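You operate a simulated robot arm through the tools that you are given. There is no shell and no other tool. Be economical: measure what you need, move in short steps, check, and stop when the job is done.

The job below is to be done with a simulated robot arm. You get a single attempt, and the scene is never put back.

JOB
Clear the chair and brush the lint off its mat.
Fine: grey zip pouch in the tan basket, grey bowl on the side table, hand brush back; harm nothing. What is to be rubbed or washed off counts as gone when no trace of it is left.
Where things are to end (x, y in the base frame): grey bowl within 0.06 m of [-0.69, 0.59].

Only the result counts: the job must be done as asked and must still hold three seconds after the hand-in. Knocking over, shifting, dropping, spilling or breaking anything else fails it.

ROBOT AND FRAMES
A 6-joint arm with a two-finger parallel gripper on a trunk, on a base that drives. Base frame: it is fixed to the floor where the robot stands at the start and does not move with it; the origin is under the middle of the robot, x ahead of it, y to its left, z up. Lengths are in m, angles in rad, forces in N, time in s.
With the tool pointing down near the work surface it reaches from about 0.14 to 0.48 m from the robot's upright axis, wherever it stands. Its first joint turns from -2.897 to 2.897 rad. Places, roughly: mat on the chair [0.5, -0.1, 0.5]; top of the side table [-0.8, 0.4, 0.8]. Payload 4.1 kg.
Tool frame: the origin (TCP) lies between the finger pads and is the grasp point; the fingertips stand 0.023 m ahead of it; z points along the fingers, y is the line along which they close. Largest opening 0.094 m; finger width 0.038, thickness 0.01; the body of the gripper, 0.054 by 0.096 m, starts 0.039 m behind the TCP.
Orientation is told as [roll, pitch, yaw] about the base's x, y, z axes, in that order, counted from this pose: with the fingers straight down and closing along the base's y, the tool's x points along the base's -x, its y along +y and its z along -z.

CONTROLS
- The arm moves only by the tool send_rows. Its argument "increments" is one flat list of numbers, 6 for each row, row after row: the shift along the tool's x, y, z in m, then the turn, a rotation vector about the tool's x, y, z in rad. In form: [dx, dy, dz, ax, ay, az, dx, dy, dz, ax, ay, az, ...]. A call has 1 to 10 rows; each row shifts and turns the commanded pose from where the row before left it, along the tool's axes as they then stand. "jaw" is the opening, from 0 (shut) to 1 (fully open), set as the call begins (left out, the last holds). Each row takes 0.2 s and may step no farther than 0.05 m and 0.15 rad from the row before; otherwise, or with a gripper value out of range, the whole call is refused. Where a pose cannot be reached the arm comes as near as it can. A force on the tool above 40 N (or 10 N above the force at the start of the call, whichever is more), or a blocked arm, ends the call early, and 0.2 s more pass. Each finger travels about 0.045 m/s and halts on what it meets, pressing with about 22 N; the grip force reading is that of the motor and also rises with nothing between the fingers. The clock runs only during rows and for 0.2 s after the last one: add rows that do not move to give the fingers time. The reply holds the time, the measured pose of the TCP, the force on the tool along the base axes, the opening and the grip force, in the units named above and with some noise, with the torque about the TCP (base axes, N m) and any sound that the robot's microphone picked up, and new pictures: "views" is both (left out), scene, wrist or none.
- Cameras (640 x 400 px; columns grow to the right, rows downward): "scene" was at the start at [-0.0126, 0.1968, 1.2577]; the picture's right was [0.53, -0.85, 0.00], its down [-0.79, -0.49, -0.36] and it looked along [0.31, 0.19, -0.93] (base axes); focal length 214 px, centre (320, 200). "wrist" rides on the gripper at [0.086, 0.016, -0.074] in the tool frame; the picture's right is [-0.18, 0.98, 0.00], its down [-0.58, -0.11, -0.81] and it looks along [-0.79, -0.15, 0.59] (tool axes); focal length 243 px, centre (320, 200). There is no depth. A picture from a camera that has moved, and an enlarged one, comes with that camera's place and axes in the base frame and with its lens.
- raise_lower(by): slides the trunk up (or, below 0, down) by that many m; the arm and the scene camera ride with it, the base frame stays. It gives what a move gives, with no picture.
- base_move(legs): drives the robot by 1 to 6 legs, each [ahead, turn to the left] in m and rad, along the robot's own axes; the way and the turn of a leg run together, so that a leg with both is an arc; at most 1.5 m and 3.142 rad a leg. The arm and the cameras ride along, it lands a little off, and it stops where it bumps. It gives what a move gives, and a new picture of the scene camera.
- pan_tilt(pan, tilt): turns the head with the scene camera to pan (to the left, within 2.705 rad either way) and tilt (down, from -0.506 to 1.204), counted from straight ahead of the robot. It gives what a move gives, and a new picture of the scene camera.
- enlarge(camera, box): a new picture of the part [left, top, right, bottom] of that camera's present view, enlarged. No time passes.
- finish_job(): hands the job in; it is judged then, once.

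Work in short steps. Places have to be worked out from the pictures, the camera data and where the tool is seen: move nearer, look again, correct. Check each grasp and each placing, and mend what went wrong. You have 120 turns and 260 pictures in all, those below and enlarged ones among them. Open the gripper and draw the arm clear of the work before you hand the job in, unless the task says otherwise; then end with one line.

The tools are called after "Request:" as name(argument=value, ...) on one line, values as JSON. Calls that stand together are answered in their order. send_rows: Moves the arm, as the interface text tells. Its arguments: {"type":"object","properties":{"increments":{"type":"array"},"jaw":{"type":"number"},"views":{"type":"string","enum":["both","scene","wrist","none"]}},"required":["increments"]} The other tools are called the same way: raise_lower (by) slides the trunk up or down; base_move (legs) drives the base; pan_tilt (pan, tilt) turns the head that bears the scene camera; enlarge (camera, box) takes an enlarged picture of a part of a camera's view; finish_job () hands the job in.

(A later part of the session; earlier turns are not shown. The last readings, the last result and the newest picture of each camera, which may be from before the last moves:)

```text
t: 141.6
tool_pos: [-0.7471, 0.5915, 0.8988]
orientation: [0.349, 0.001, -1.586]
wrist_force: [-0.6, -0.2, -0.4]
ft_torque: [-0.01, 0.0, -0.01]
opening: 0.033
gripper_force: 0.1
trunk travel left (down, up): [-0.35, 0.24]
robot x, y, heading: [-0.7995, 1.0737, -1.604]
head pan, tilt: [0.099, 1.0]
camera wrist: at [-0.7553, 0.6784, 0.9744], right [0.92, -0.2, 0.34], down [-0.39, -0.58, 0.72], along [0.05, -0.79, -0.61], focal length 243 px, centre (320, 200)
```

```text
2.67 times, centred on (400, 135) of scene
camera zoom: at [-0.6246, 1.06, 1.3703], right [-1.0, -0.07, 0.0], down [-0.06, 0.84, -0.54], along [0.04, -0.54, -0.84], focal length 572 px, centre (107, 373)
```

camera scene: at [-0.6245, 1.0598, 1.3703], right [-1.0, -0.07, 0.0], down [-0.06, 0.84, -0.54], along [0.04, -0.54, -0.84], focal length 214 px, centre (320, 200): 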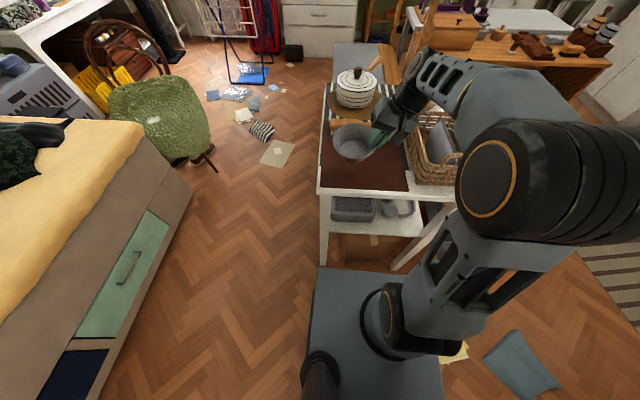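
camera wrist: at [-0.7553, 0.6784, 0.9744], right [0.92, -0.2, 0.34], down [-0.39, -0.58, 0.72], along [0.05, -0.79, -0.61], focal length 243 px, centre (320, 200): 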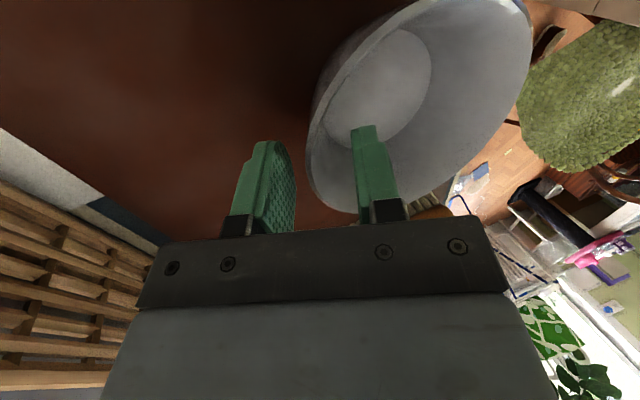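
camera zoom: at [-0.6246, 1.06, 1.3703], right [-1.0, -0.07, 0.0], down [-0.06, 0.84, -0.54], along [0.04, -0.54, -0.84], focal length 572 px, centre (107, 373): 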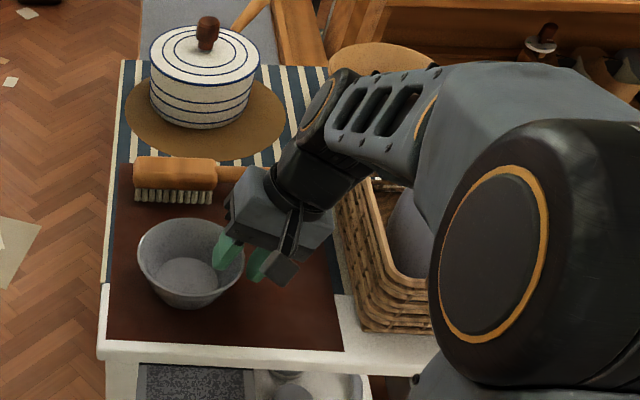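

Bowl rests at about (-0.686, 0.594). Back out, straighten the tool, and turn so the fingers close along y for the brush.

Request:
send_rows(increments=[0, 0, -0.03, 0, 0, 0, 0, 0, -0.03, 0, 0, 0, 0, 0.0103, -0.0282, 0, 0, 0, 0, 0.0103, -0.0282, 0, 0, 0, 0, 0.0103, -0.0282, 0, 0, 0, 0, 0, 0, 0.117, 0, 0, 0, 0, 0, 0.117, 0, 0, 0, 0, 0, 0.115, 0, 0], views="none")

Request:
send_rows(increments=[0, 0, 0, 0, 0, -0.145, 0, 0, 0, 0, 0, -0.145, 0, 0, 0, 0, 0, -0.145, 0, 0, 0, 0, 0, -0.145, 0, 0, 0, 0, 0, -0.145, 0, 0, 0, 0, 0, -0.145, 0, 0, 0, 0, 0, -0.145, 0, 0, 0, 0, 0, -0.145, 0, 0, 0, 0, 0, -0.145, 0, 0, 0, 0, 0, -0.145], jaw=0.9)

Request:
enlarge(camera="scene", box=[310, 60, 490, 210])

```text
t: 143.4
tool_pos: [-0.7661, 0.5927, 1.0463]
orientation: [-0.001, 0.001, -1.585]
wrist_force: [0.3, 0.9, -0.3]
ft_torque: [0.03, 0.03, -0.02]
opening: 0.0331
gripper_force: 0.0
trunk travel left (down, up): [-0.35, 0.24]
robot x, y, heading: [-0.7977, 1.0771, -1.608]
head pan, tilt: [0.099, 1.0]
```

```text
t: 145.6
tool_pos: [-0.7658, 0.5913, 1.0449]
orientation: [0.0, -0.001, -0.132]
wrist_force: [0.5, 0.0, 0.1]
ft_torque: [0.03, -0.03, 0.01]
opening: 0.0846
gripper_force: 0.0
trunk travel left (down, up): [-0.35, 0.24]
robot x, y, heading: [-0.7962, 1.0742, -1.601]
head pan, tilt: [0.099, 1.0]
camera scene: at [-0.6246, 1.0599, 1.3703], right [-1.0, -0.07, 0.0], down [-0.06, 0.84, -0.54], along [0.04, -0.54, -0.84], focal length 214 px, centre (320, 200)
camera wrist: at [-0.8495, 0.6198, 1.1195], right [0.31, 0.95, 0.0], down [0.56, -0.19, 0.81], along [0.77, -0.25, -0.59], focal length 243 px, centre (320, 200)
```

scene: 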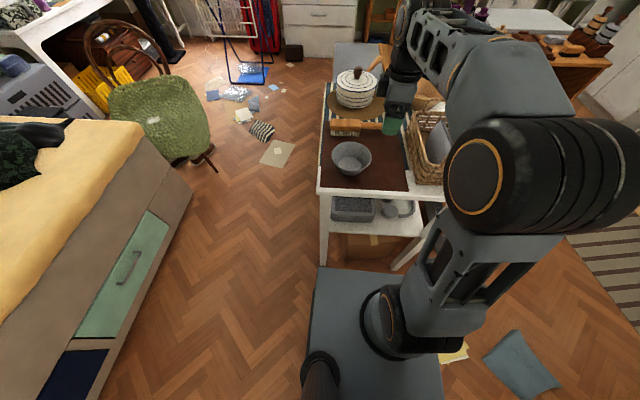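
wrist: 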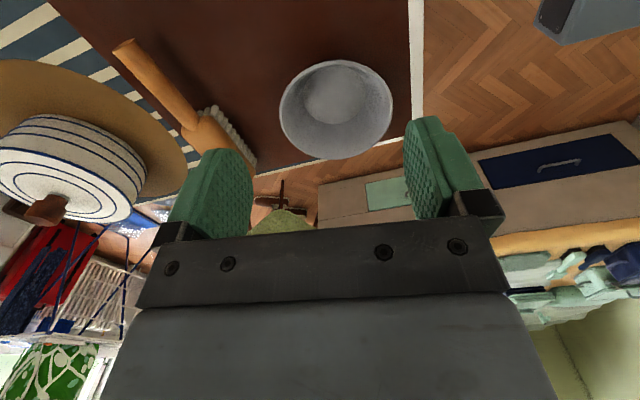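

```text
2.67 times, centred on (400, 135) of scene
camera zoom: at [-0.6246, 1.0599, 1.3703], right [-1.0, -0.07, 0.0], down [-0.06, 0.84, -0.54], along [0.04, -0.54, -0.84], focal length 572 px, centre (107, 373)
```

zoom: 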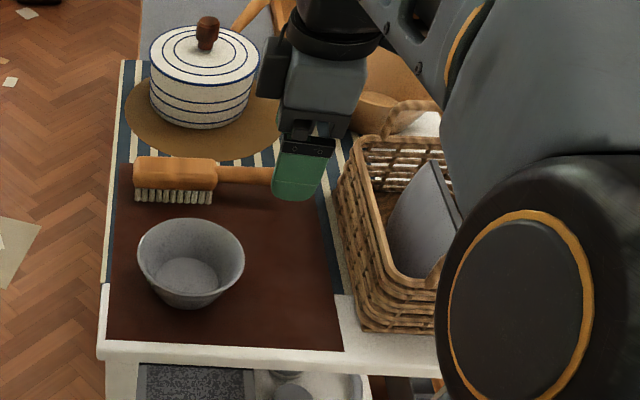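

Bowl OK. Move above the brush head (≈(-0.672, 0.43)) with yaw 0.

Request:
send_rows(increments=[0, 0, 0, 0, 0, -0.132, -0.0188, -0.0322, 0.0, 0, 0, 0, -0.0188, -0.0322, 0.0, 0, 0, 0, -0.0188, -0.0322, 0.009, 0, 0, 0, -0.0188, -0.0322, 0.01, 0, 0, 0, -0.0188, -0.0322, 0.015, 0, 0, 0])

Request:
enlarge(camera="scene", box=[310, 60, 430, 160])

```text
t: 147.0
tool_pos: [-0.6725, 0.4332, 1.0106]
orientation: [0.002, 0.001, -0.006]
wrist_force: [-0.1, 0.5, 0.5]
ft_torque: [-0.07, 0.0, -0.01]
opening: 0.0845
gripper_force: 0.0
trunk travel left (down, up): [-0.35, 0.24]
robot x, y, heading: [-0.7969, 1.0745, -1.6]
head pan, tilt: [0.099, 1.0]
camera scene: at [-0.6245, 1.0598, 1.3704], right [-1.0, -0.07, 0.0], down [-0.06, 0.84, -0.54], along [0.04, -0.54, -0.84], focal length 214 px, centre (320, 200)
camera wrist: at [-0.7591, 0.4493, 1.0855], right [0.19, 0.98, 0.0], down [0.58, -0.11, 0.81], along [0.79, -0.15, -0.59], focal length 243 px, centre (320, 200)
```

scene: 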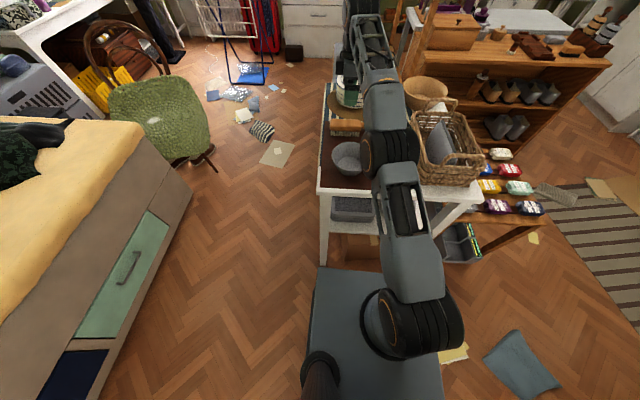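
wrist: 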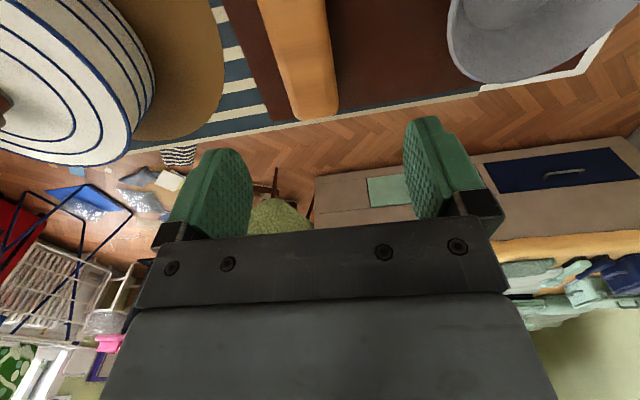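

```text
4.00 times, centred on (370, 110) of scene
camera zoom: at [-0.6245, 1.0598, 1.3704], right [-1.0, -0.07, 0.0], down [-0.06, 0.84, -0.54], along [0.04, -0.54, -0.84], focal length 858 px, centre (120, 560)
```

zoom: 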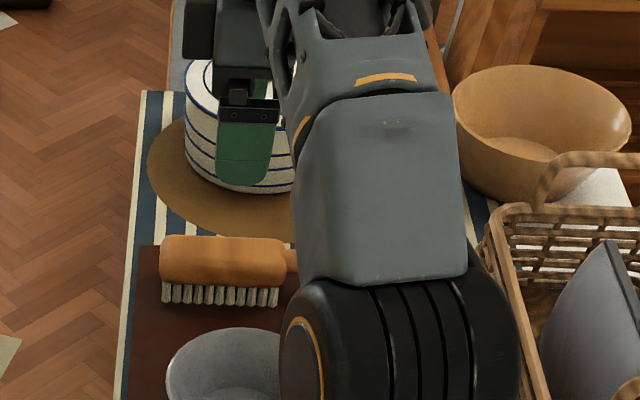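

Brush head: width y 0.40–0.44, parallel to x, top z≈0.90. Shift -0.012 in y and descend to z≈0.89.

Request:
send_rows(increments=[0, -0.012, 0, 0, 0, 0, 0, 0, 0.03, 0, 0, 0, 0, 0, 0.03, 0, 0, 0, 0, 0, 0.03, 0, 0, 0])

Request:
enlarge(camera="scene", box=[310, 60, 430, 160])

```text
t: 148.0
tool_pos: [-0.6759, 0.428, 0.9144]
orientation: [-0.001, -0.001, -0.007]
wrist_force: [-0.1, -0.4, -0.7]
ft_torque: [0.01, 0.0, -0.01]
opening: 0.0848
gripper_force: 0.1
out of reach, approached as far as the arm can: row 1
trunk travel left (down, up): [-0.35, 0.24]
robot x, y, heading: [-0.7977, 1.0715, -1.605]
head pan, tilt: [0.099, 1.0]
camera scene: at [-0.6245, 1.0599, 1.3703], right [-1.0, -0.07, 0.0], down [-0.06, 0.84, -0.54], along [0.04, -0.54, -0.84], focal length 214 px, centre (320, 200)
camera wrist: at [-0.7627, 0.4456, 0.9901], right [0.19, 0.98, 0.0], down [0.58, -0.11, 0.81], along [0.79, -0.15, -0.59], focal length 243 px, centre (320, 200)
```

scene: 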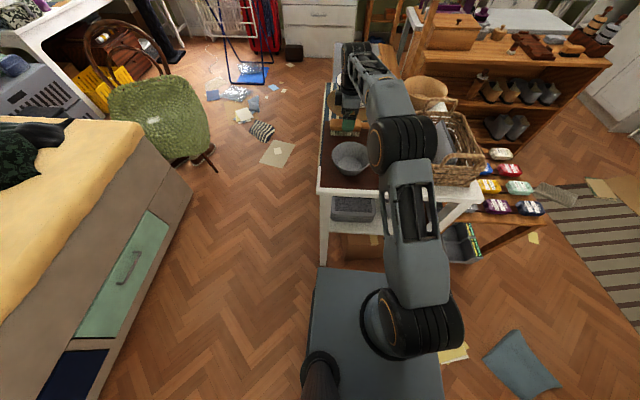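
wrist: 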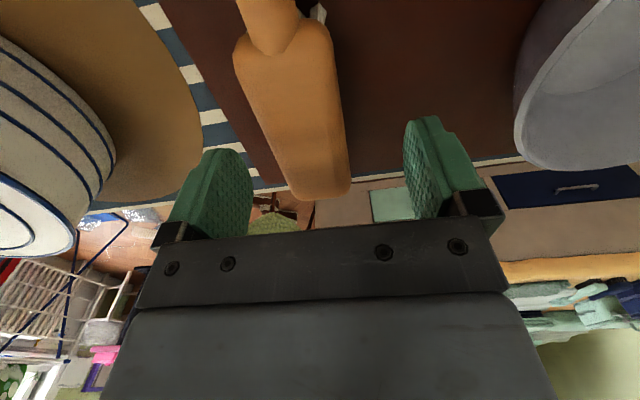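

```text
4.00 times, centred on (370, 110) of scene
camera zoom: at [-0.6245, 1.0599, 1.3703], right [-1.0, -0.07, 0.0], down [-0.06, 0.84, -0.54], along [0.04, -0.54, -0.84], focal length 858 px, centre (120, 560)
```

zoom: 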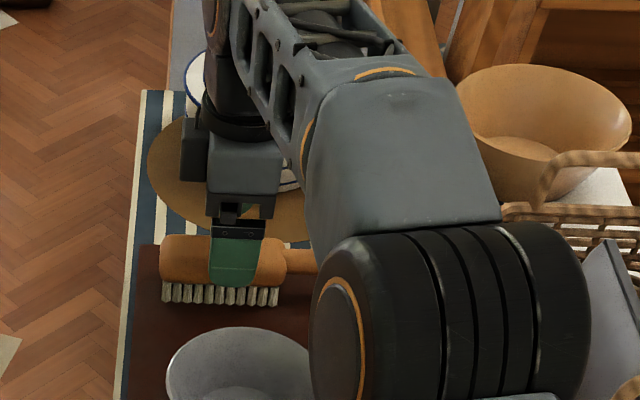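

Brush is centred between the fingers. Lower the last 2.5 cm and close.

Request:
send_rows(increments=[0, 0, 0.013, 0, 0, 0, 0, 0, 0.012, 0, 0, 0], views="none")

Request:
send_rows(increments=[0, 0, 0, 0, 0, 0, 0, 0, 0, 0, 0, 0, 0, 0, 0, 0, 0, 0, 0, 0, 0, 0, 0, 0, 0, 0, 0, 0, 0, 0], jaw=0, views="wrist")

Request:
enlarge(camera="scene", box=[310, 60, 430, 160])

```text
t: 148.6
tool_pos: [-0.6741, 0.4289, 0.8914]
orientation: [0.001, 0.001, -0.006]
wrist_force: [-0.4, -0.4, -1.0]
ft_torque: [-0.03, 0.0, 0.03]
opening: 0.0844
gripper_force: 0.0
trunk travel left (down, up): [-0.35, 0.24]
robot x, y, heading: [-0.7941, 1.0707, -1.604]
head pan, tilt: [0.099, 1.0]
```

```text
t: 149.8
tool_pos: [-0.6742, 0.4302, 0.8915]
orientation: [0.0, 0.0, -0.004]
wrist_force: [0.0, -0.7, -0.3]
ft_torque: [-0.03, -0.01, 0.0]
opening: 0.0457
gripper_force: 22.0
trunk travel left (down, up): [-0.35, 0.24]
robot x, y, heading: [-0.7955, 1.0729, -1.604]
head pan, tilt: [0.099, 1.0]
camera wrist: at [-0.7611, 0.4459, 0.9654], right [0.19, 0.98, 0.0], down [0.58, -0.11, 0.81], along [0.79, -0.15, -0.59], focal length 243 px, centre (320, 200)
```

wrist: 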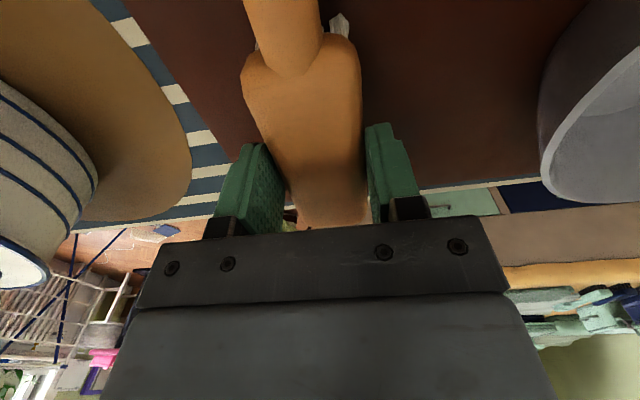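

```text
4.00 times, centred on (370, 110) of scene
camera zoom: at [-0.6245, 1.0598, 1.3703], right [-1.0, -0.07, 0.0], down [-0.06, 0.84, -0.54], along [0.04, -0.54, -0.84], focal length 858 px, centre (120, 560)
```

zoom: 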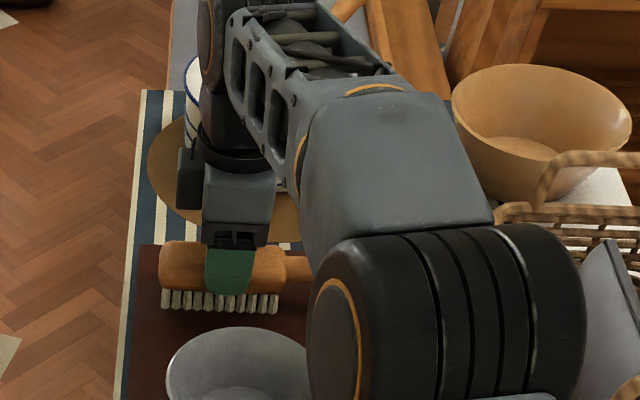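

Brush gripped at TCP (-0.674, 0.430, 0.8915), yaw 0 — its return pose. Lift and retract.

Request:
send_rows(increments=[0, 0, -0.03, 0, 0, 0, 0, 0, -0.04, 0, 0, 0, 0, 0, -0.04, 0, 0, 0, 0, 0, -0.04, 0, 0, 0, 0, 0, -0.04, 0, 0, 0, 0, 0, -0.03, 0, 0, 0], views="none")

Request:
send_rows(increments=[0.0155, 0.039, 0, 0, 0, 0, 0.0155, 0.039, 0, 0, 0, 0, 0.0155, 0.039, 0, 0, 0, 0, 0.0155, 0.039, 0, 0, 0, 0, 0.0155, 0.039, 0, 0, 0, 0, 0.0155, 0.039, 0, 0, 0, 0, 0.0155, 0.039, 0, 0, 0, 0, 0.0155, 0.039, 0, 0, 0, 0])

```text
t: 151.2
tool_pos: [-0.6845, 0.4698, 1.086]
orientation: [0.0, 0.002, -0.004]
wrist_force: [0.3, -0.5, -1.0]
ft_torque: [-0.03, -0.07, 0.0]
opening: 0.0461
gripper_force: 22.2
out of reach, approached as far as the arm can: row 4, 5, 6
trunk travel left (down, up): [-0.35, 0.24]
robot x, y, heading: [-0.7965, 1.0731, -1.605]
head pan, tilt: [0.099, 1.0]
```

```text
t: 153.0
tool_pos: [-0.8076, 0.7829, 1.0849]
orientation: [0.001, 0.0, -0.004]
wrist_force: [-0.7, -0.1, -2.3]
ft_torque: [-0.01, 0.0, 0.01]
opening: 0.0459
gripper_force: 22.4
trunk travel left (down, up): [-0.35, 0.24]
robot x, y, heading: [-0.7982, 1.0754, -1.604]
head pan, tilt: [0.099, 1.0]
camera scene: at [-0.6245, 1.0598, 1.3703], right [-1.0, -0.07, 0.0], down [-0.06, 0.84, -0.54], along [0.04, -0.54, -0.84], focal length 214 px, centre (320, 200)
camera wrist: at [-0.8944, 0.7995, 1.1588], right [0.19, 0.98, 0.0], down [0.58, -0.11, 0.81], along [0.79, -0.15, -0.59], focal length 243 px, centre (320, 200)
```

scene: 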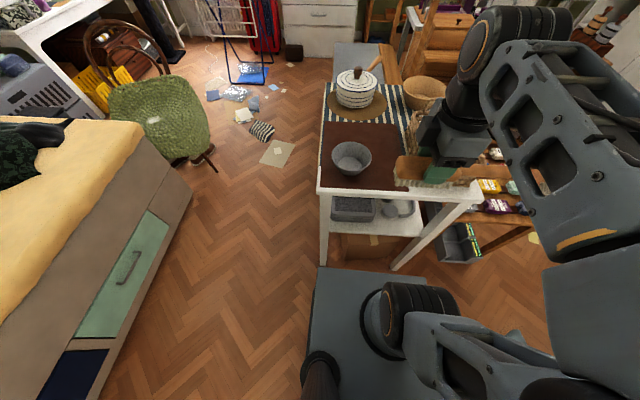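
wrist: 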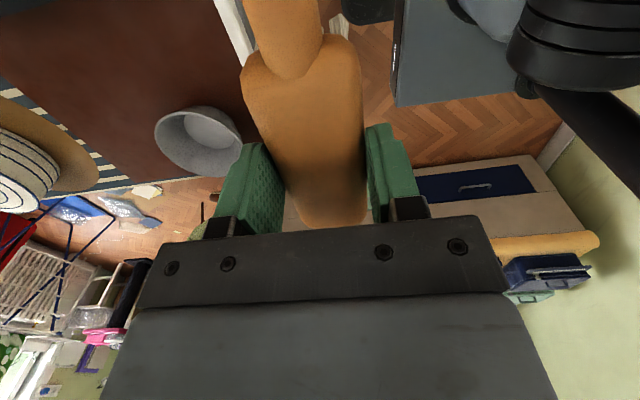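

Brush secured; drive back to the chair.

Request:
base_move(legs=[[0, 1.604], [0.725, 0], [0, -1.57]])

Request:
base_move(legs=[[1.06, 0], [0, 1.565], [0.07, 0]])

```text
t: 164.8
tool_pos: [-0.0689, 0.7709, 1.0839]
orientation: [0.001, -0.001, -0.013]
wrist_force: [0.6, 0.1, -0.4]
ft_torque: [0.01, -0.03, 0.01]
opening: 0.0457
gripper_force: 21.8
trunk travel left (down, up): [-0.35, 0.24]
robot x, y, heading: [-0.0588, 1.0616, -1.611]
head pan, tilt: [0.099, 1.0]
camera scene: at [0.116, 1.0481, 1.3703], right [-1.0, -0.06, 0.0], down [-0.05, 0.84, -0.54], along [0.03, -0.54, -0.84], focal length 214 px, centre (320, 200)
```

scene: 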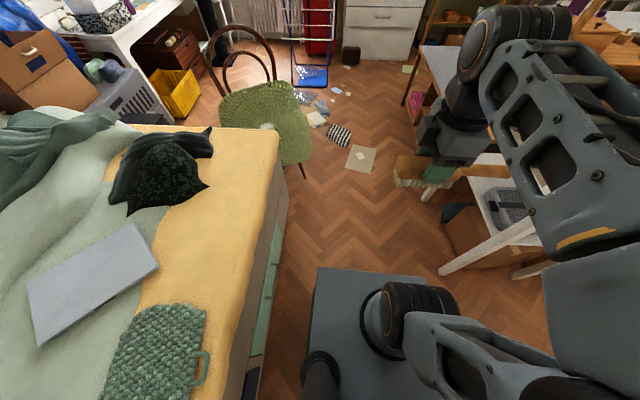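

```text
t: 174.6
tool_pos: [0.2736, -0.0009, 1.085]
orientation: [0.0, 0.002, 1.565]
wrist_force: [-0.5, -0.1, -1.2]
ft_torque: [0.01, -0.01, -0.02]
opening: 0.0457
gripper_force: 22.2
trunk travel left (down, up): [-0.35, 0.24]
robot x, y, heading: [-0.0178, 0.0107, -0.031]
head pan, tilt: [0.099, 1.0]
camera scene: at [-0.0032, 0.1833, 1.3703], right [0.07, -1.0, 0.0], down [-0.84, -0.06, -0.54], along [0.54, 0.04, -0.84], focal length 214 px, centre (320, 200)
```

scene: 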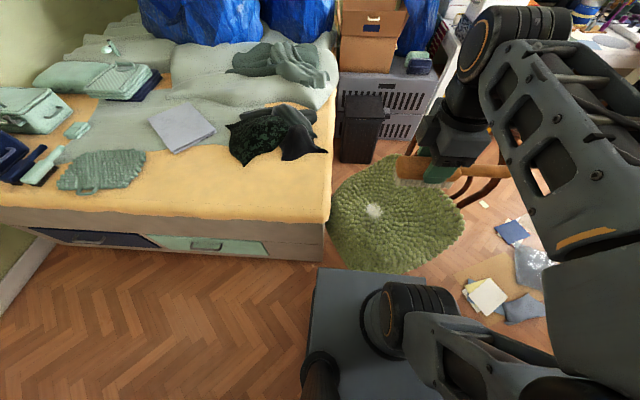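

Back at the chair with the brush (head lengthwise along y). Lower the trunk and bring the brush above the lint patch.

Request:
raise_lower(by=-0.1)

Request:
send_rows(increments=[0.005, -0.0238, 0.036, 0, 0, 0, 0.005, -0.0238, 0.036, 0, 0, 0, 0.005, -0.0238, 0.036, 0, 0, 0, 0.005, -0.0238, 0.036, 0, 0, 0, 0.005, -0.0238, 0.036, 0, 0, 0, 0.005, -0.0238, 0.036, 0, 0, 0, 0.005, -0.0238, 0.036, 0, 0, 0, 0.005, -0.0238, 0.036, 0, 0, 0, 0, 0, 0.036, 0, 0, 0])

Request:
enlarge(camera="scene", box=[320, 140, 460, 250])

```text
t: 175.9
tool_pos: [0.2738, 0.0001, 0.9861]
orientation: [-0.001, -0.001, 1.566]
wrist_force: [-0.6, -0.8, -1.9]
ft_torque: [0.02, 0.01, 0.03]
opening: 0.046
gripper_force: 22.0
trunk travel left (down, up): [-0.25, 0.34]
robot x, y, heading: [-0.0167, 0.0128, -0.027]
head pan, tilt: [0.099, 1.0]
```

```text
t: 177.9
tool_pos: [0.4659, -0.0414, 0.6612]
orientation: [0.0, 0.0, 1.567]
wrist_force: [0.2, -0.5, -1.4]
ft_torque: [0.02, 0.0, 0.02]
opening: 0.0458
gripper_force: 21.6
trunk travel left (down, up): [-0.25, 0.34]
robot x, y, heading: [-0.0172, 0.0081, -0.029]
head pan, tilt: [0.099, 1.0]
camera scene: at [-0.0032, 0.1832, 1.2703], right [0.07, -1.0, 0.0], down [-0.84, -0.06, -0.54], along [0.54, 0.04, -0.84], focal length 214 px, centre (320, 200)
camera wrist: at [0.4489, -0.1276, 0.7354], right [-0.98, 0.19, 0.0], down [0.11, 0.58, 0.81], along [0.15, 0.79, -0.59], focal length 243 px, centre (320, 200)
```

scene: 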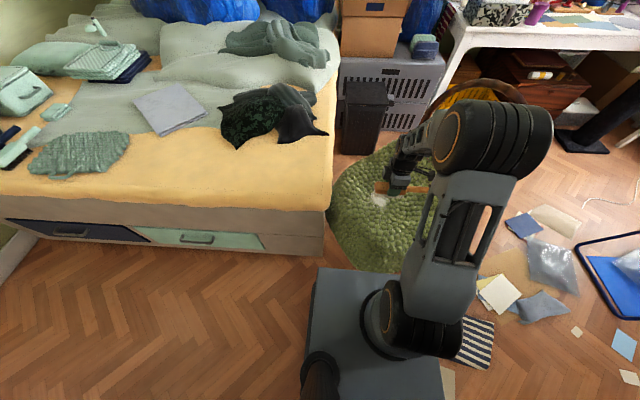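
wrist: 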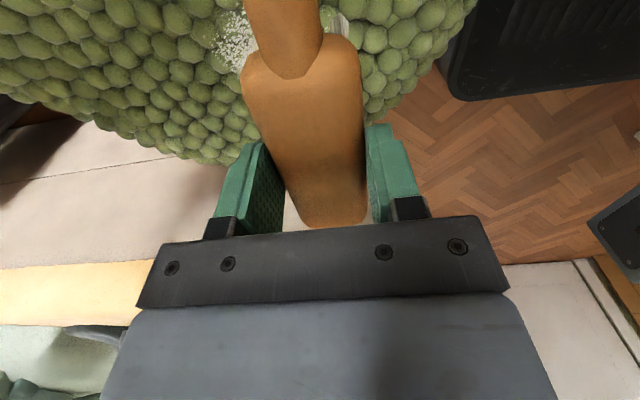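

```text
3.64 times, centred on (390, 195) of scene
camera zoom: at [-0.0032, 0.1832, 1.2703], right [0.07, -1.0, 0.0], down [-0.84, -0.06, -0.54], along [0.54, 0.04, -0.84], focal length 780 px, centre (66, 218)
```

zoom: 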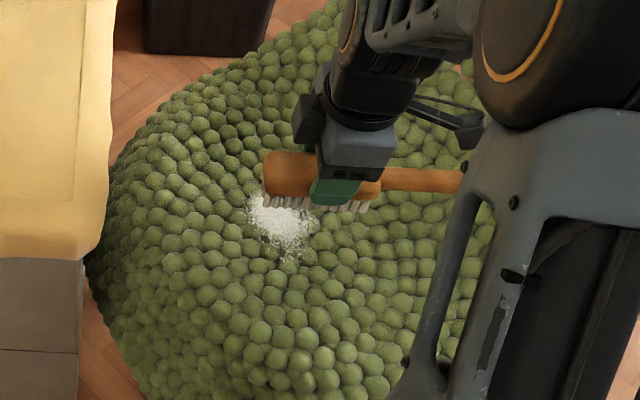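

Lint spans x≈0.45–0.555, y≈-0.075–0.005. Move to x≈0.43 and lower until the bristles touch.

Request:
send_rows(increments=[-0.003, 0.036, 0, 0, 0, 0, 0, 0, 0.03, 0, 0, 0, 0, 0, 0.03, 0, 0, 0, 0, 0, 0.03, 0, 0, 0, 0, 0, 0.015, 0, 0, 0], views="wrist")

Request:
send_rows(increments=[0, 0, 0.005, 0, 0, 0, 0, 0, 0.005, 0, 0, 0], views="none")

Request:
enlarge(camera="scene", box=[320, 140, 460, 250])

```text
t: 179.2
tool_pos: [0.4299, -0.0377, 0.5554]
orientation: [0.0, 0.0, 1.566]
wrist_force: [-0.2, 0.4, -0.9]
ft_torque: [0.01, 0.0, -0.01]
opening: 0.0458
gripper_force: 21.9
trunk travel left (down, up): [-0.25, 0.34]
robot x, y, heading: [-0.0167, 0.0076, -0.029]
head pan, tilt: [0.099, 1.0]
camera wrist: at [0.4118, -0.1238, 0.6289], right [-0.98, 0.19, 0.0], down [0.11, 0.58, 0.81], along [0.15, 0.79, -0.59], focal length 243 px, centre (320, 200)
```

wrist: 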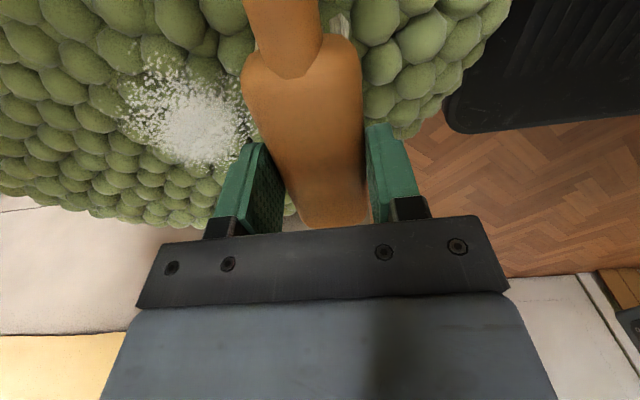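

```text
t: 179.8
tool_pos: [0.4283, -0.0369, 0.5452]
orientation: [-0.001, 0.0, 1.567]
wrist_force: [0.7, -0.2, -1.3]
ft_torque: [0.02, -0.03, 0.01]
opening: 0.0457
gripper_force: 21.9
trunk travel left (down, up): [-0.25, 0.34]
robot x, y, heading: [-0.0189, 0.0103, -0.034]
head pan, tilt: [0.099, 1.0]
```

```text
3.64 times, centred on (390, 195) of scene
camera zoom: at [-0.0031, 0.1832, 1.2703], right [0.07, -1.0, 0.0], down [-0.84, -0.06, -0.54], along [0.54, 0.04, -0.84], focal length 780 px, centre (66, 218)
```

zoom: 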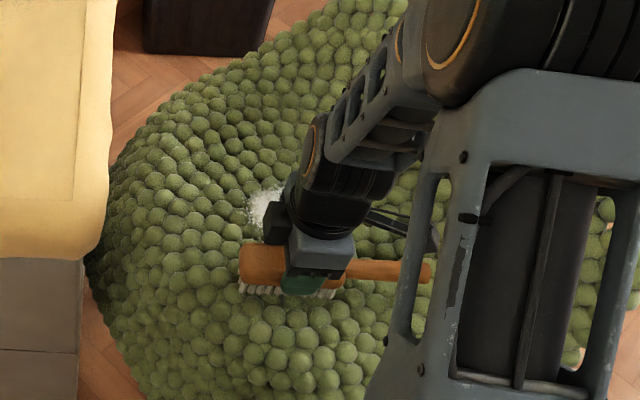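

No contact yet at 0.545; keep lowering.

Request:
send_rows(increments=[0, 0, 0.005, 0, 0, 0], views="none")

Request:
send_rows(increments=[0, 0, 0.005, 0, 0, 0], views="none")

Request:
send_rows(increments=[0, 0, 0.004, 0, 0, 0], views="none")

```text
t: 180.2
tool_pos: [0.4268, -0.0373, 0.541]
orientation: [0.001, -0.001, 1.567]
wrist_force: [-2.6, 2.1, 7.5]
ft_torque: [-0.03, 0.22, -0.01]
opening: 0.0459
gripper_force: 21.8
trunk travel left (down, up): [-0.25, 0.34]
robot x, y, heading: [-0.0195, 0.009, -0.029]
head pan, tilt: [0.099, 1.0]
```

```text
t: 180.6
tool_pos: [0.4272, -0.0379, 0.5355]
orientation: [-0.006, 0.0, 1.568]
wrist_force: [-3.0, 2.2, 22.1]
ft_torque: [0.06, 0.14, -0.05]
opening: 0.0458
gripper_force: 22.4
trunk travel left (down, up): [-0.25, 0.34]
robot x, y, heading: [-0.0206, 0.0143, -0.03]
head pan, tilt: [0.099, 1.0]
```

```text
t: 180.9
tool_pos: [0.4279, -0.0377, 0.5324]
orientation: [-0.001, 0.0, 1.564]
wrist_force: [-2.4, -0.2, 22.7]
ft_torque: [0.05, 0.1, 0.01]
opening: 0.0459
gripper_force: 22.4
trunk travel left (down, up): [-0.25, 0.34]
robot x, y, heading: [-0.0162, 0.0102, -0.032]
head pan, tilt: [0.099, 1.0]
```

Contact at ≈0.541. Ease back 7 mm for light pressure and sweep along +x over the patch.

Request:
send_rows(increments=[0, 0, -0.006, 0, 0, 0, 0, -0.02, 0, 0, 0, 0, 0, -0.02, 0, 0, 0, 0, 0, -0.02, 0, 0, 0, 0, 0, -0.02, 0, 0, 0, 0, 0, -0.02, 0, 0, 0, 0, 0, -0.02, 0, 0, 0, 0, 0, -0.02, 0, 0, 0, 0], views="both")

Request:
enlarge(camera="scene", box=[320, 140, 460, 250])

```text
t: 182.8
tool_pos: [0.57, -0.0398, 0.5378]
orientation: [0.0, 0.0, 1.567]
wrist_force: [-0.4, 0.5, -2.0]
ft_torque: [0.0, 0.0, 0.01]
opening: 0.0457
gripper_force: 22.0
trunk travel left (down, up): [-0.25, 0.34]
robot x, y, heading: [-0.0158, 0.0089, -0.027]
head pan, tilt: [0.099, 1.0]
camera scene: at [-0.0032, 0.1832, 1.2703], right [0.07, -1.0, 0.0], down [-0.84, -0.06, -0.54], along [0.54, 0.04, -0.84], focal length 214 px, centre (320, 200)
camera wrist: at [0.5527, -0.1249, 0.6122], right [-0.98, 0.19, 0.0], down [0.11, 0.58, 0.81], along [0.15, 0.79, -0.59], focal length 243 px, centre (320, 200)
```

scene: 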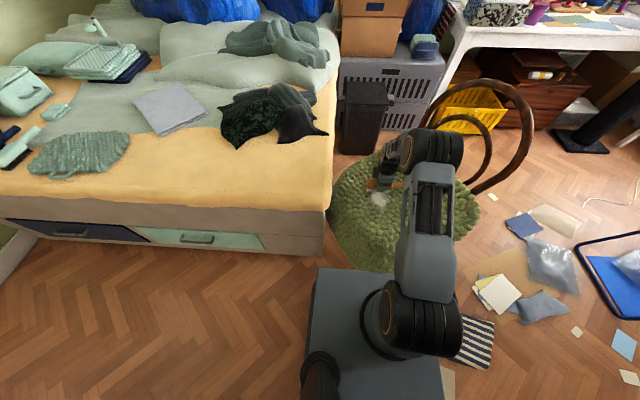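
wrist: 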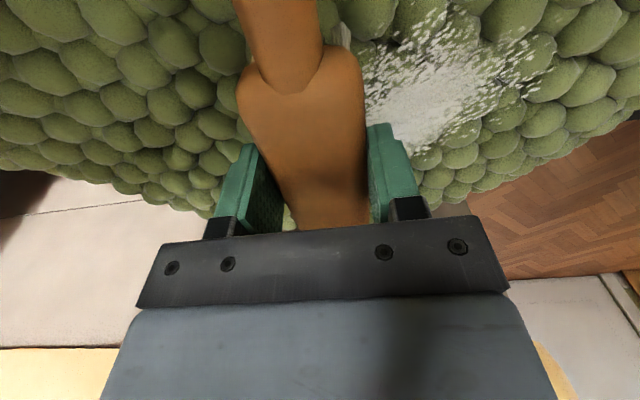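

```text
3.64 times, centred on (390, 195) of scene
camera zoom: at [-0.0032, 0.1832, 1.2703], right [0.07, -1.0, 0.0], down [-0.84, -0.06, -0.54], along [0.54, 0.04, -0.84], focal length 780 px, centre (66, 218)
```

zoom: 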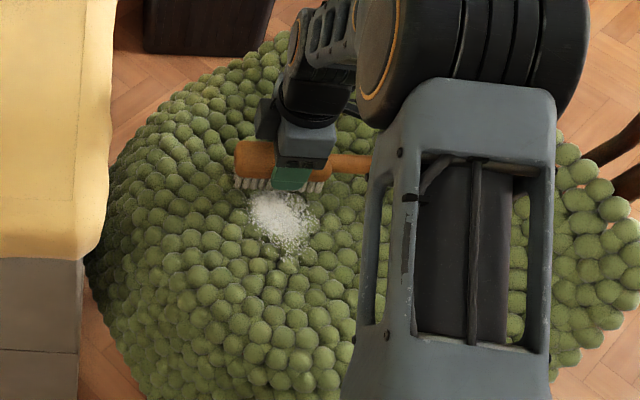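

The brush skimmed above the lint. Lower for contact here and sweep back in shorter, force-checked strokes.

Request:
send_rows(increments=[0, 0, 0.004, 0, 0, 0], views="none")

Request:
send_rows(increments=[0, 0, 0.003, 0, 0, 0], views="none")

Request:
send_rows(increments=[0, 0.012, 0, 0, 0, 0, 0, 0.012, 0, 0, 0, 0], views="none")

```text
t: 183.2
tool_pos: [0.5684, -0.0392, 0.5343]
orientation: [0.001, 0.001, 1.565]
wrist_force: [-0.4, 0.0, -1.4]
ft_torque: [0.0, 0.0, -0.04]
opening: 0.0456
gripper_force: 22.1
trunk travel left (down, up): [-0.25, 0.34]
robot x, y, heading: [-0.0199, 0.0083, -0.034]
head pan, tilt: [0.099, 1.0]
```

```text
t: 183.6
tool_pos: [0.5683, -0.0388, 0.532]
orientation: [0.001, 0.0, 1.565]
wrist_force: [-2.5, 0.4, 4.4]
ft_torque: [0.04, 0.05, 0.04]
opening: 0.0456
gripper_force: 22.1
trunk travel left (down, up): [-0.25, 0.34]
robot x, y, heading: [-0.0156, 0.0094, -0.033]
head pan, tilt: [0.099, 1.0]
```

```text
t: 184.2
tool_pos: [0.5451, -0.0382, 0.5317]
orientation: [0.0, 0.001, 1.565]
wrist_force: [3.0, -0.7, 6.9]
ft_torque: [0.06, -0.01, -0.01]
opening: 0.0461
gripper_force: 22.1
trunk travel left (down, up): [-0.25, 0.34]
robot x, y, heading: [-0.0165, 0.0101, -0.025]
head pan, tilt: [0.099, 1.0]
```

Good contact of 5–8 N. Continue sweeping back over the patch.

Request:
send_rows(increments=[0, 0.014, 0, 0, 0, 0, 0, 0.014, 0, 0, 0, 0, 0, 0.014, 0, 0, 0, 0], views="none")

Request:
send_rows(increments=[0, 0.014, 0, 0, 0, 0, 0, 0.014, 0, 0, 0, 0, 0, 0.014, 0, 0, 0, 0], views="wrist")

Request:
enlarge(camera="scene", box=[320, 140, 460, 250])

```text
t: 184.9
tool_pos: [0.502, -0.0379, 0.5315]
orientation: [-0.002, 0.0, 1.568]
wrist_force: [6.3, 1.2, 14.1]
ft_torque: [0.07, -0.12, 0.02]
opening: 0.0458
gripper_force: 22.5
trunk travel left (down, up): [-0.25, 0.34]
robot x, y, heading: [-0.016, 0.0087, -0.028]
head pan, tilt: [0.099, 1.0]
```

```text
t: 185.8
tool_pos: [0.4581, -0.0393, 0.532]
orientation: [0.0, 0.001, 1.568]
wrist_force: [3.7, 0.2, 8.4]
ft_torque: [-0.06, -0.22, 0.12]
opening: 0.0458
gripper_force: 22.3
trunk travel left (down, up): [-0.25, 0.34]
robot x, y, heading: [-0.017, 0.0098, -0.031]
head pan, tilt: [0.099, 1.0]
camera wrist: at [0.4422, -0.125, 0.6057], right [-0.98, 0.19, 0.0], down [0.11, 0.58, 0.81], along [0.15, 0.79, -0.59], focal length 243 px, centre (320, 200)
```

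wrist: 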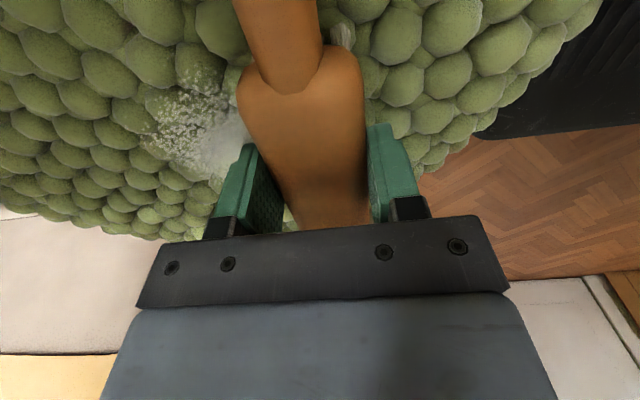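

```text
3.64 times, centred on (390, 195) of scene
camera zoom: at [-0.0035, 0.1834, 1.2703], right [0.07, -1.0, 0.0], down [-0.84, -0.06, -0.54], along [0.54, 0.04, -0.84], focal length 780 px, centre (66, 218)
```

zoom: 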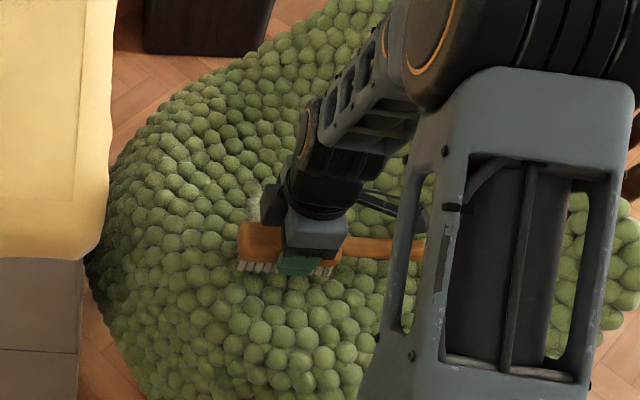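

The lint has faded; rubbing works. More strokes back and forth at the same height.

Request:
send_rows(increments=[0, 0.013, 0, 0, 0, 0, 0, 0.013, 0, 0, 0, 0, 0, -0.015, 0, 0, 0, 0, 0, -0.015, 0, 0, 0, 0, 0, -0.015, 0, 0, 0, 0, 0, -0.015, 0, 0, 0, 0, 0, -0.015, 0, 0, 0, 0, 0, -0.015, 0, 0, 0, 0], views="none")

Request:
send_rows(increments=[0, -0.015, 0, 0, 0, 0, 0, -0.015, 0, 0, 0, 0, 0, -0.015, 0, 0, 0, 0], views="wrist")

Request:
enlarge(camera="scene", box=[320, 140, 460, 250])

```text
t: 187.6
tool_pos: [0.5236, -0.0378, 0.5301]
orientation: [0.001, -0.001, 1.566]
wrist_force: [-2.2, -0.7, 2.0]
ft_torque: [0.18, 0.09, 0.09]
opening: 0.0456
gripper_force: 22.5
trunk travel left (down, up): [-0.25, 0.34]
robot x, y, heading: [-0.0184, 0.0127, -0.032]
head pan, tilt: [0.099, 1.0]
```

```text
t: 188.3
tool_pos: [0.5682, -0.0384, 0.5301]
orientation: [-0.002, 0.001, 1.567]
wrist_force: [0.0, -0.1, -1.0]
ft_torque: [0.02, 0.0, -0.01]
opening: 0.046
gripper_force: 22.2
trunk travel left (down, up): [-0.25, 0.34]
robot x, y, heading: [-0.0157, 0.0099, -0.029]
head pan, tilt: [0.099, 1.0]
camera wrist: at [0.5521, -0.1244, 0.6043], right [-0.98, 0.19, 0.0], down [0.11, 0.58, 0.81], along [0.15, 0.79, -0.59], focal length 243 px, centre (320, 200)
```

wrist: 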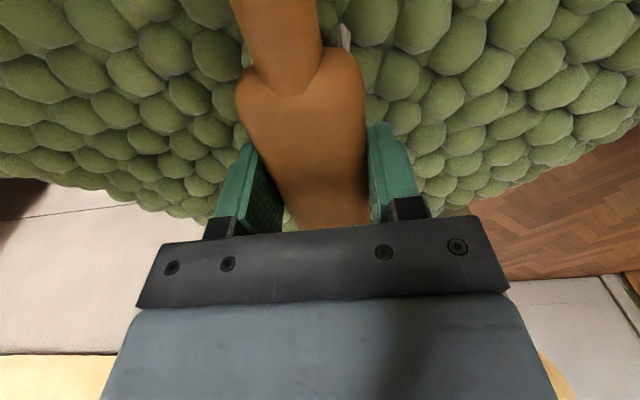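

```text
3.64 times, centred on (390, 195) of scene
camera zoom: at [-0.003, 0.1832, 1.2703], right [0.07, -1.0, 0.0], down [-0.84, -0.06, -0.54], along [0.54, 0.04, -0.84], focal length 780 px, centre (66, 218)
```

zoom: 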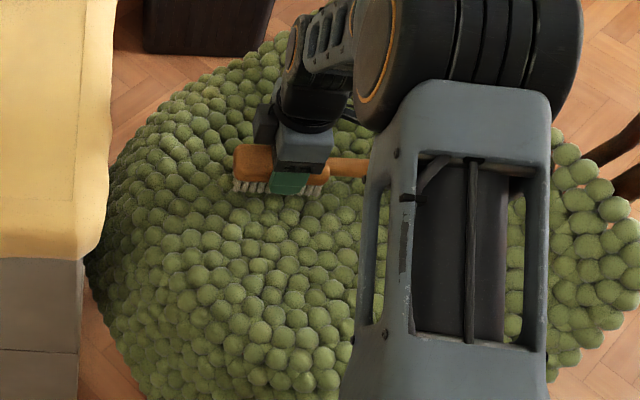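

The lint looks gone. For safety, another stroke in a lane shifted to each side, then inspect from above.

Request:
send_rows(increments=[0.018, 0, 0.002, 0, 0, 0, 0, 0.016, 0, 0, 0, 0, 0, 0.016, 0, 0, 0, 0, 0, 0.016, 0, 0, 0, 0, 0, 0.016, 0, 0, 0, 0, 0, 0.016, 0, 0, 0, 0, 0, 0.016, 0, 0, 0, 0, 0, 0.016, 0, 0, 0, 0, 0, 0.016, 0, 0, 0, 0], views="none")

Request:
send_rows(increments=[-0.038, 0, 0, 0, 0, 0, 0, -0.016, 0, 0, 0, 0, 0, -0.016, 0, 0, 0, 0, 0, -0.016, 0, 0, 0, 0, 0, -0.016, 0, 0, 0, 0, 0, -0.016, 0, 0, 0, 0, 0, -0.016, 0, 0, 0, 0, 0, -0.016, 0, 0, 0, 0], views="none")

Request:
send_rows(increments=[0.01, 0, -0.03, 0, 0, 0, 0, 0, -0.04, 0, 0, 0, 0, 0.02, -0.04, 0, 0, 0, 0, 0.04, -0.03, 0, 0, 0, 0, 0.04, -0.02, 0, 0, 0, 0.03, 0.04, 0, 0, 0, 0, 0.04, 0.03, 0, 0, 0, 0, 0.04, 0.03, 0, 0, 0, 0, 0.04, 0.03, 0, 0, 0, 0])

Request:
enlarge(camera="scene", box=[320, 140, 460, 250])

```text
t: 190.3
tool_pos: [0.4413, -0.0573, 0.5284]
orientation: [-0.004, 0.0, 1.568]
wrist_force: [7.9, 0.1, 22.0]
ft_torque: [-0.03, -0.15, 0.13]
opening: 0.0458
gripper_force: 21.9
trunk travel left (down, up): [-0.25, 0.34]
robot x, y, heading: [-0.0184, 0.0089, -0.031]
head pan, tilt: [0.099, 1.0]
```

```text
t: 192.2
tool_pos: [0.5519, -0.0193, 0.5283]
orientation: [0.001, -0.001, 1.567]
wrist_force: [0.5, -0.2, -1.5]
ft_torque: [0.01, 0.0, 0.02]
opening: 0.0459
gripper_force: 21.9
trunk travel left (down, up): [-0.25, 0.34]
robot x, y, heading: [-0.0204, 0.0093, -0.034]
head pan, tilt: [0.099, 1.0]
```

```text
t: 194.2
tool_pos: [0.3225, -0.1781, 0.6874]
orientation: [-0.001, 0.0, 1.566]
wrist_force: [0.9, 1.1, -2.4]
ft_torque: [-0.02, 0.05, 0.02]
opening: 0.0456
gripper_force: 21.8
trunk travel left (down, up): [-0.25, 0.34]
robot x, y, heading: [-0.0145, 0.0106, -0.031]
head pan, tilt: [0.099, 1.0]
camera scene: at [-0.0029, 0.1834, 1.2703], right [0.07, -1.0, 0.0], down [-0.84, -0.06, -0.54], along [0.54, 0.04, -0.84], focal length 214 px, centre (320, 200)
camera wrist: at [0.3062, -0.2649, 0.7617], right [-0.98, 0.19, 0.0], down [0.11, 0.58, 0.81], along [0.15, 0.79, -0.59], focal length 243 px, centre (320, 200)
```

scene: 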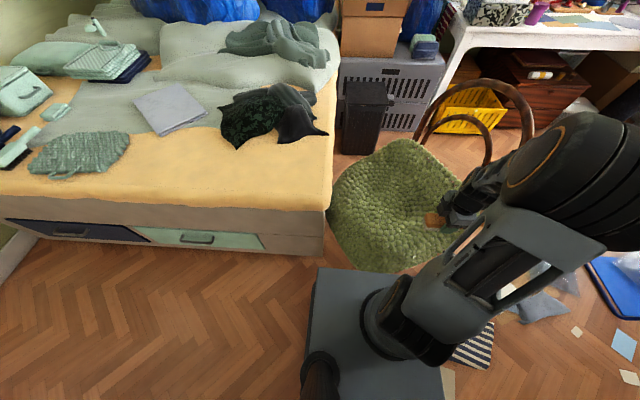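
wrist: 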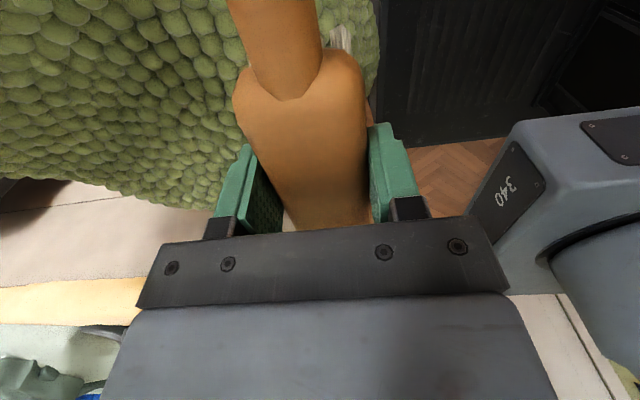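

```text
3.64 times, centred on (390, 195) of scene
camera zoom: at [-0.0029, 0.1834, 1.2703], right [0.07, -1.0, 0.0], down [-0.84, -0.06, -0.54], along [0.54, 0.04, -0.84], focal length 780 px, centre (66, 218)
```

zoom: 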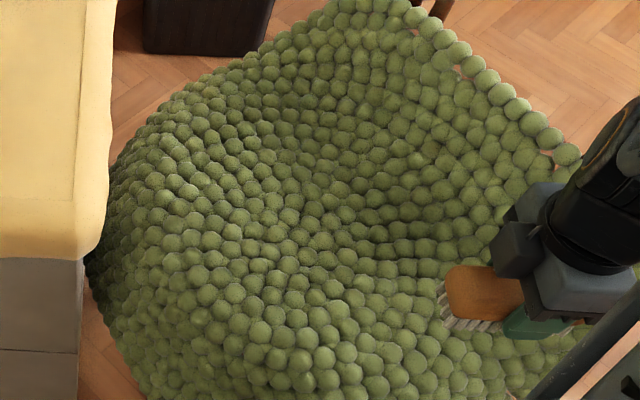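

Mat appears clean; one tighter zoom on the patch site.

Request:
enlarge(camera="scene", box=[360, 175, 410, 215])

```text
10.00 times, centred on (385, 195) of scene
camera zoom: at [-0.0029, 0.1834, 1.2703], right [0.07, -1.0, 0.0], down [-0.84, -0.06, -0.54], along [0.54, 0.04, -0.84], focal length 2145 px, centre (-330, 250)
```

zoom: 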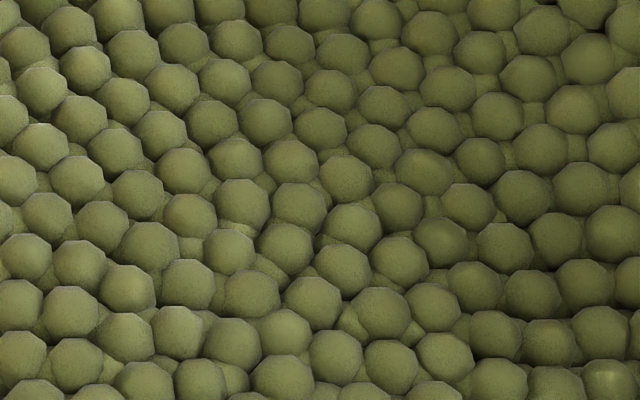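

Mat is clean. Retract and drive back to the table, slightly closer to the brush's spot.

Request:
send_rows(increments=[-0.0222, 0.006, -0.0375, 0, 0, 0, -0.0222, 0.006, -0.0375, 0, 0, 0, -0.0222, 0.006, -0.0375, 0, 0, 0, -0.0222, 0.006, -0.0375, 0, 0, 0, -0.0222, 0.006, -0.0375, 0, 0, 0, -0.0222, 0.006, -0.0375, 0, 0, 0, -0.0222, 0.006, -0.0375, 0, 0, 0, -0.0222, 0.006, -0.0375, 0, 0, 0, 0, 0, -0.04, 0, 0, 0, 0, 0, -0.04, 0, 0, 0], views="none")

Request:
base_move(legs=[[-0.065, 0], [0, 1.6], [1.03, 0]])

Request:
base_move(legs=[[0, 1.572], [0.67, 0], [0, 1.56]])

```text
t: 196.3
tool_pos: [0.2753, -0.0028, 1.0699]
orientation: [0.001, -0.001, 1.564]
wrist_force: [0.1, -0.3, -1.1]
ft_torque: [0.02, 0.0, 0.01]
opening: 0.0458
gripper_force: 21.9
trunk travel left (down, up): [-0.25, 0.34]
robot x, y, heading: [-0.017, 0.013, -0.027]
head pan, tilt: [0.099, 1.0]
```

```text
t: 206.2
tool_pos: [-0.06, 1.3431, 1.0688]
orientation: [0.002, 0.001, -3.133]
wrist_force: [0.6, 0.0, -2.0]
ft_torque: [0.04, -0.03, 0.0]
opening: 0.0459
gripper_force: 22.0
trunk travel left (down, up): [-0.25, 0.34]
robot x, y, heading: [-0.0682, 1.0491, 1.551]
head pan, tilt: [0.099, 1.0]
camera scene: at [-0.2394, 1.0633, 1.2703], right [1.0, 0.08, 0.0], down [0.07, -0.84, -0.54], along [-0.04, 0.54, -0.84], focal length 214 px, centre (320, 200)
```

scene: 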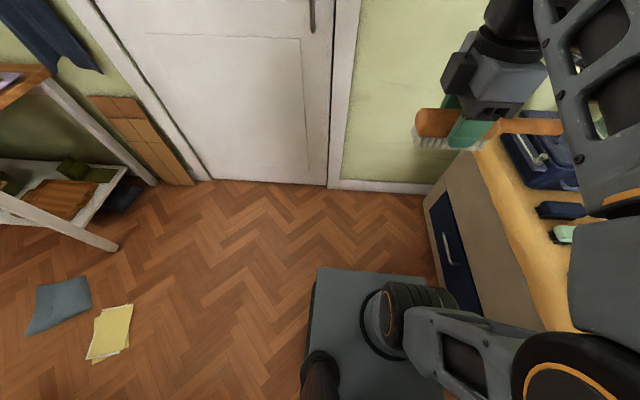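

```text
t: 217.5
tool_pos: [-0.751, 0.7716, 1.0696]
orientation: [0.0, 0.0, -0.01]
wrist_force: [-0.1, 0.1, -0.9]
ft_torque: [0.03, -0.02, 0.0]
opening: 0.0457
gripper_force: 21.4
trunk travel left (down, up): [-0.25, 0.34]
robot x, y, heading: [-0.7395, 1.0648, -1.606]
head pan, tilt: [0.099, 1.0]
camera scene: at [-0.5653, 1.0504, 1.2703], right [-1.0, -0.06, 0.0], down [-0.05, 0.84, -0.54], along [0.03, -0.54, -0.84], focal length 214 px, centre (320, 200)
```

scene: 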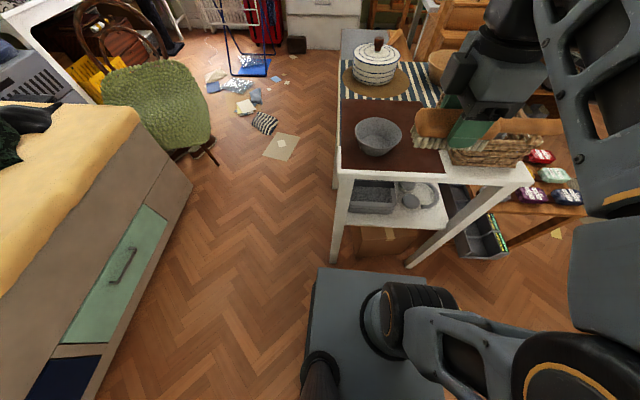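

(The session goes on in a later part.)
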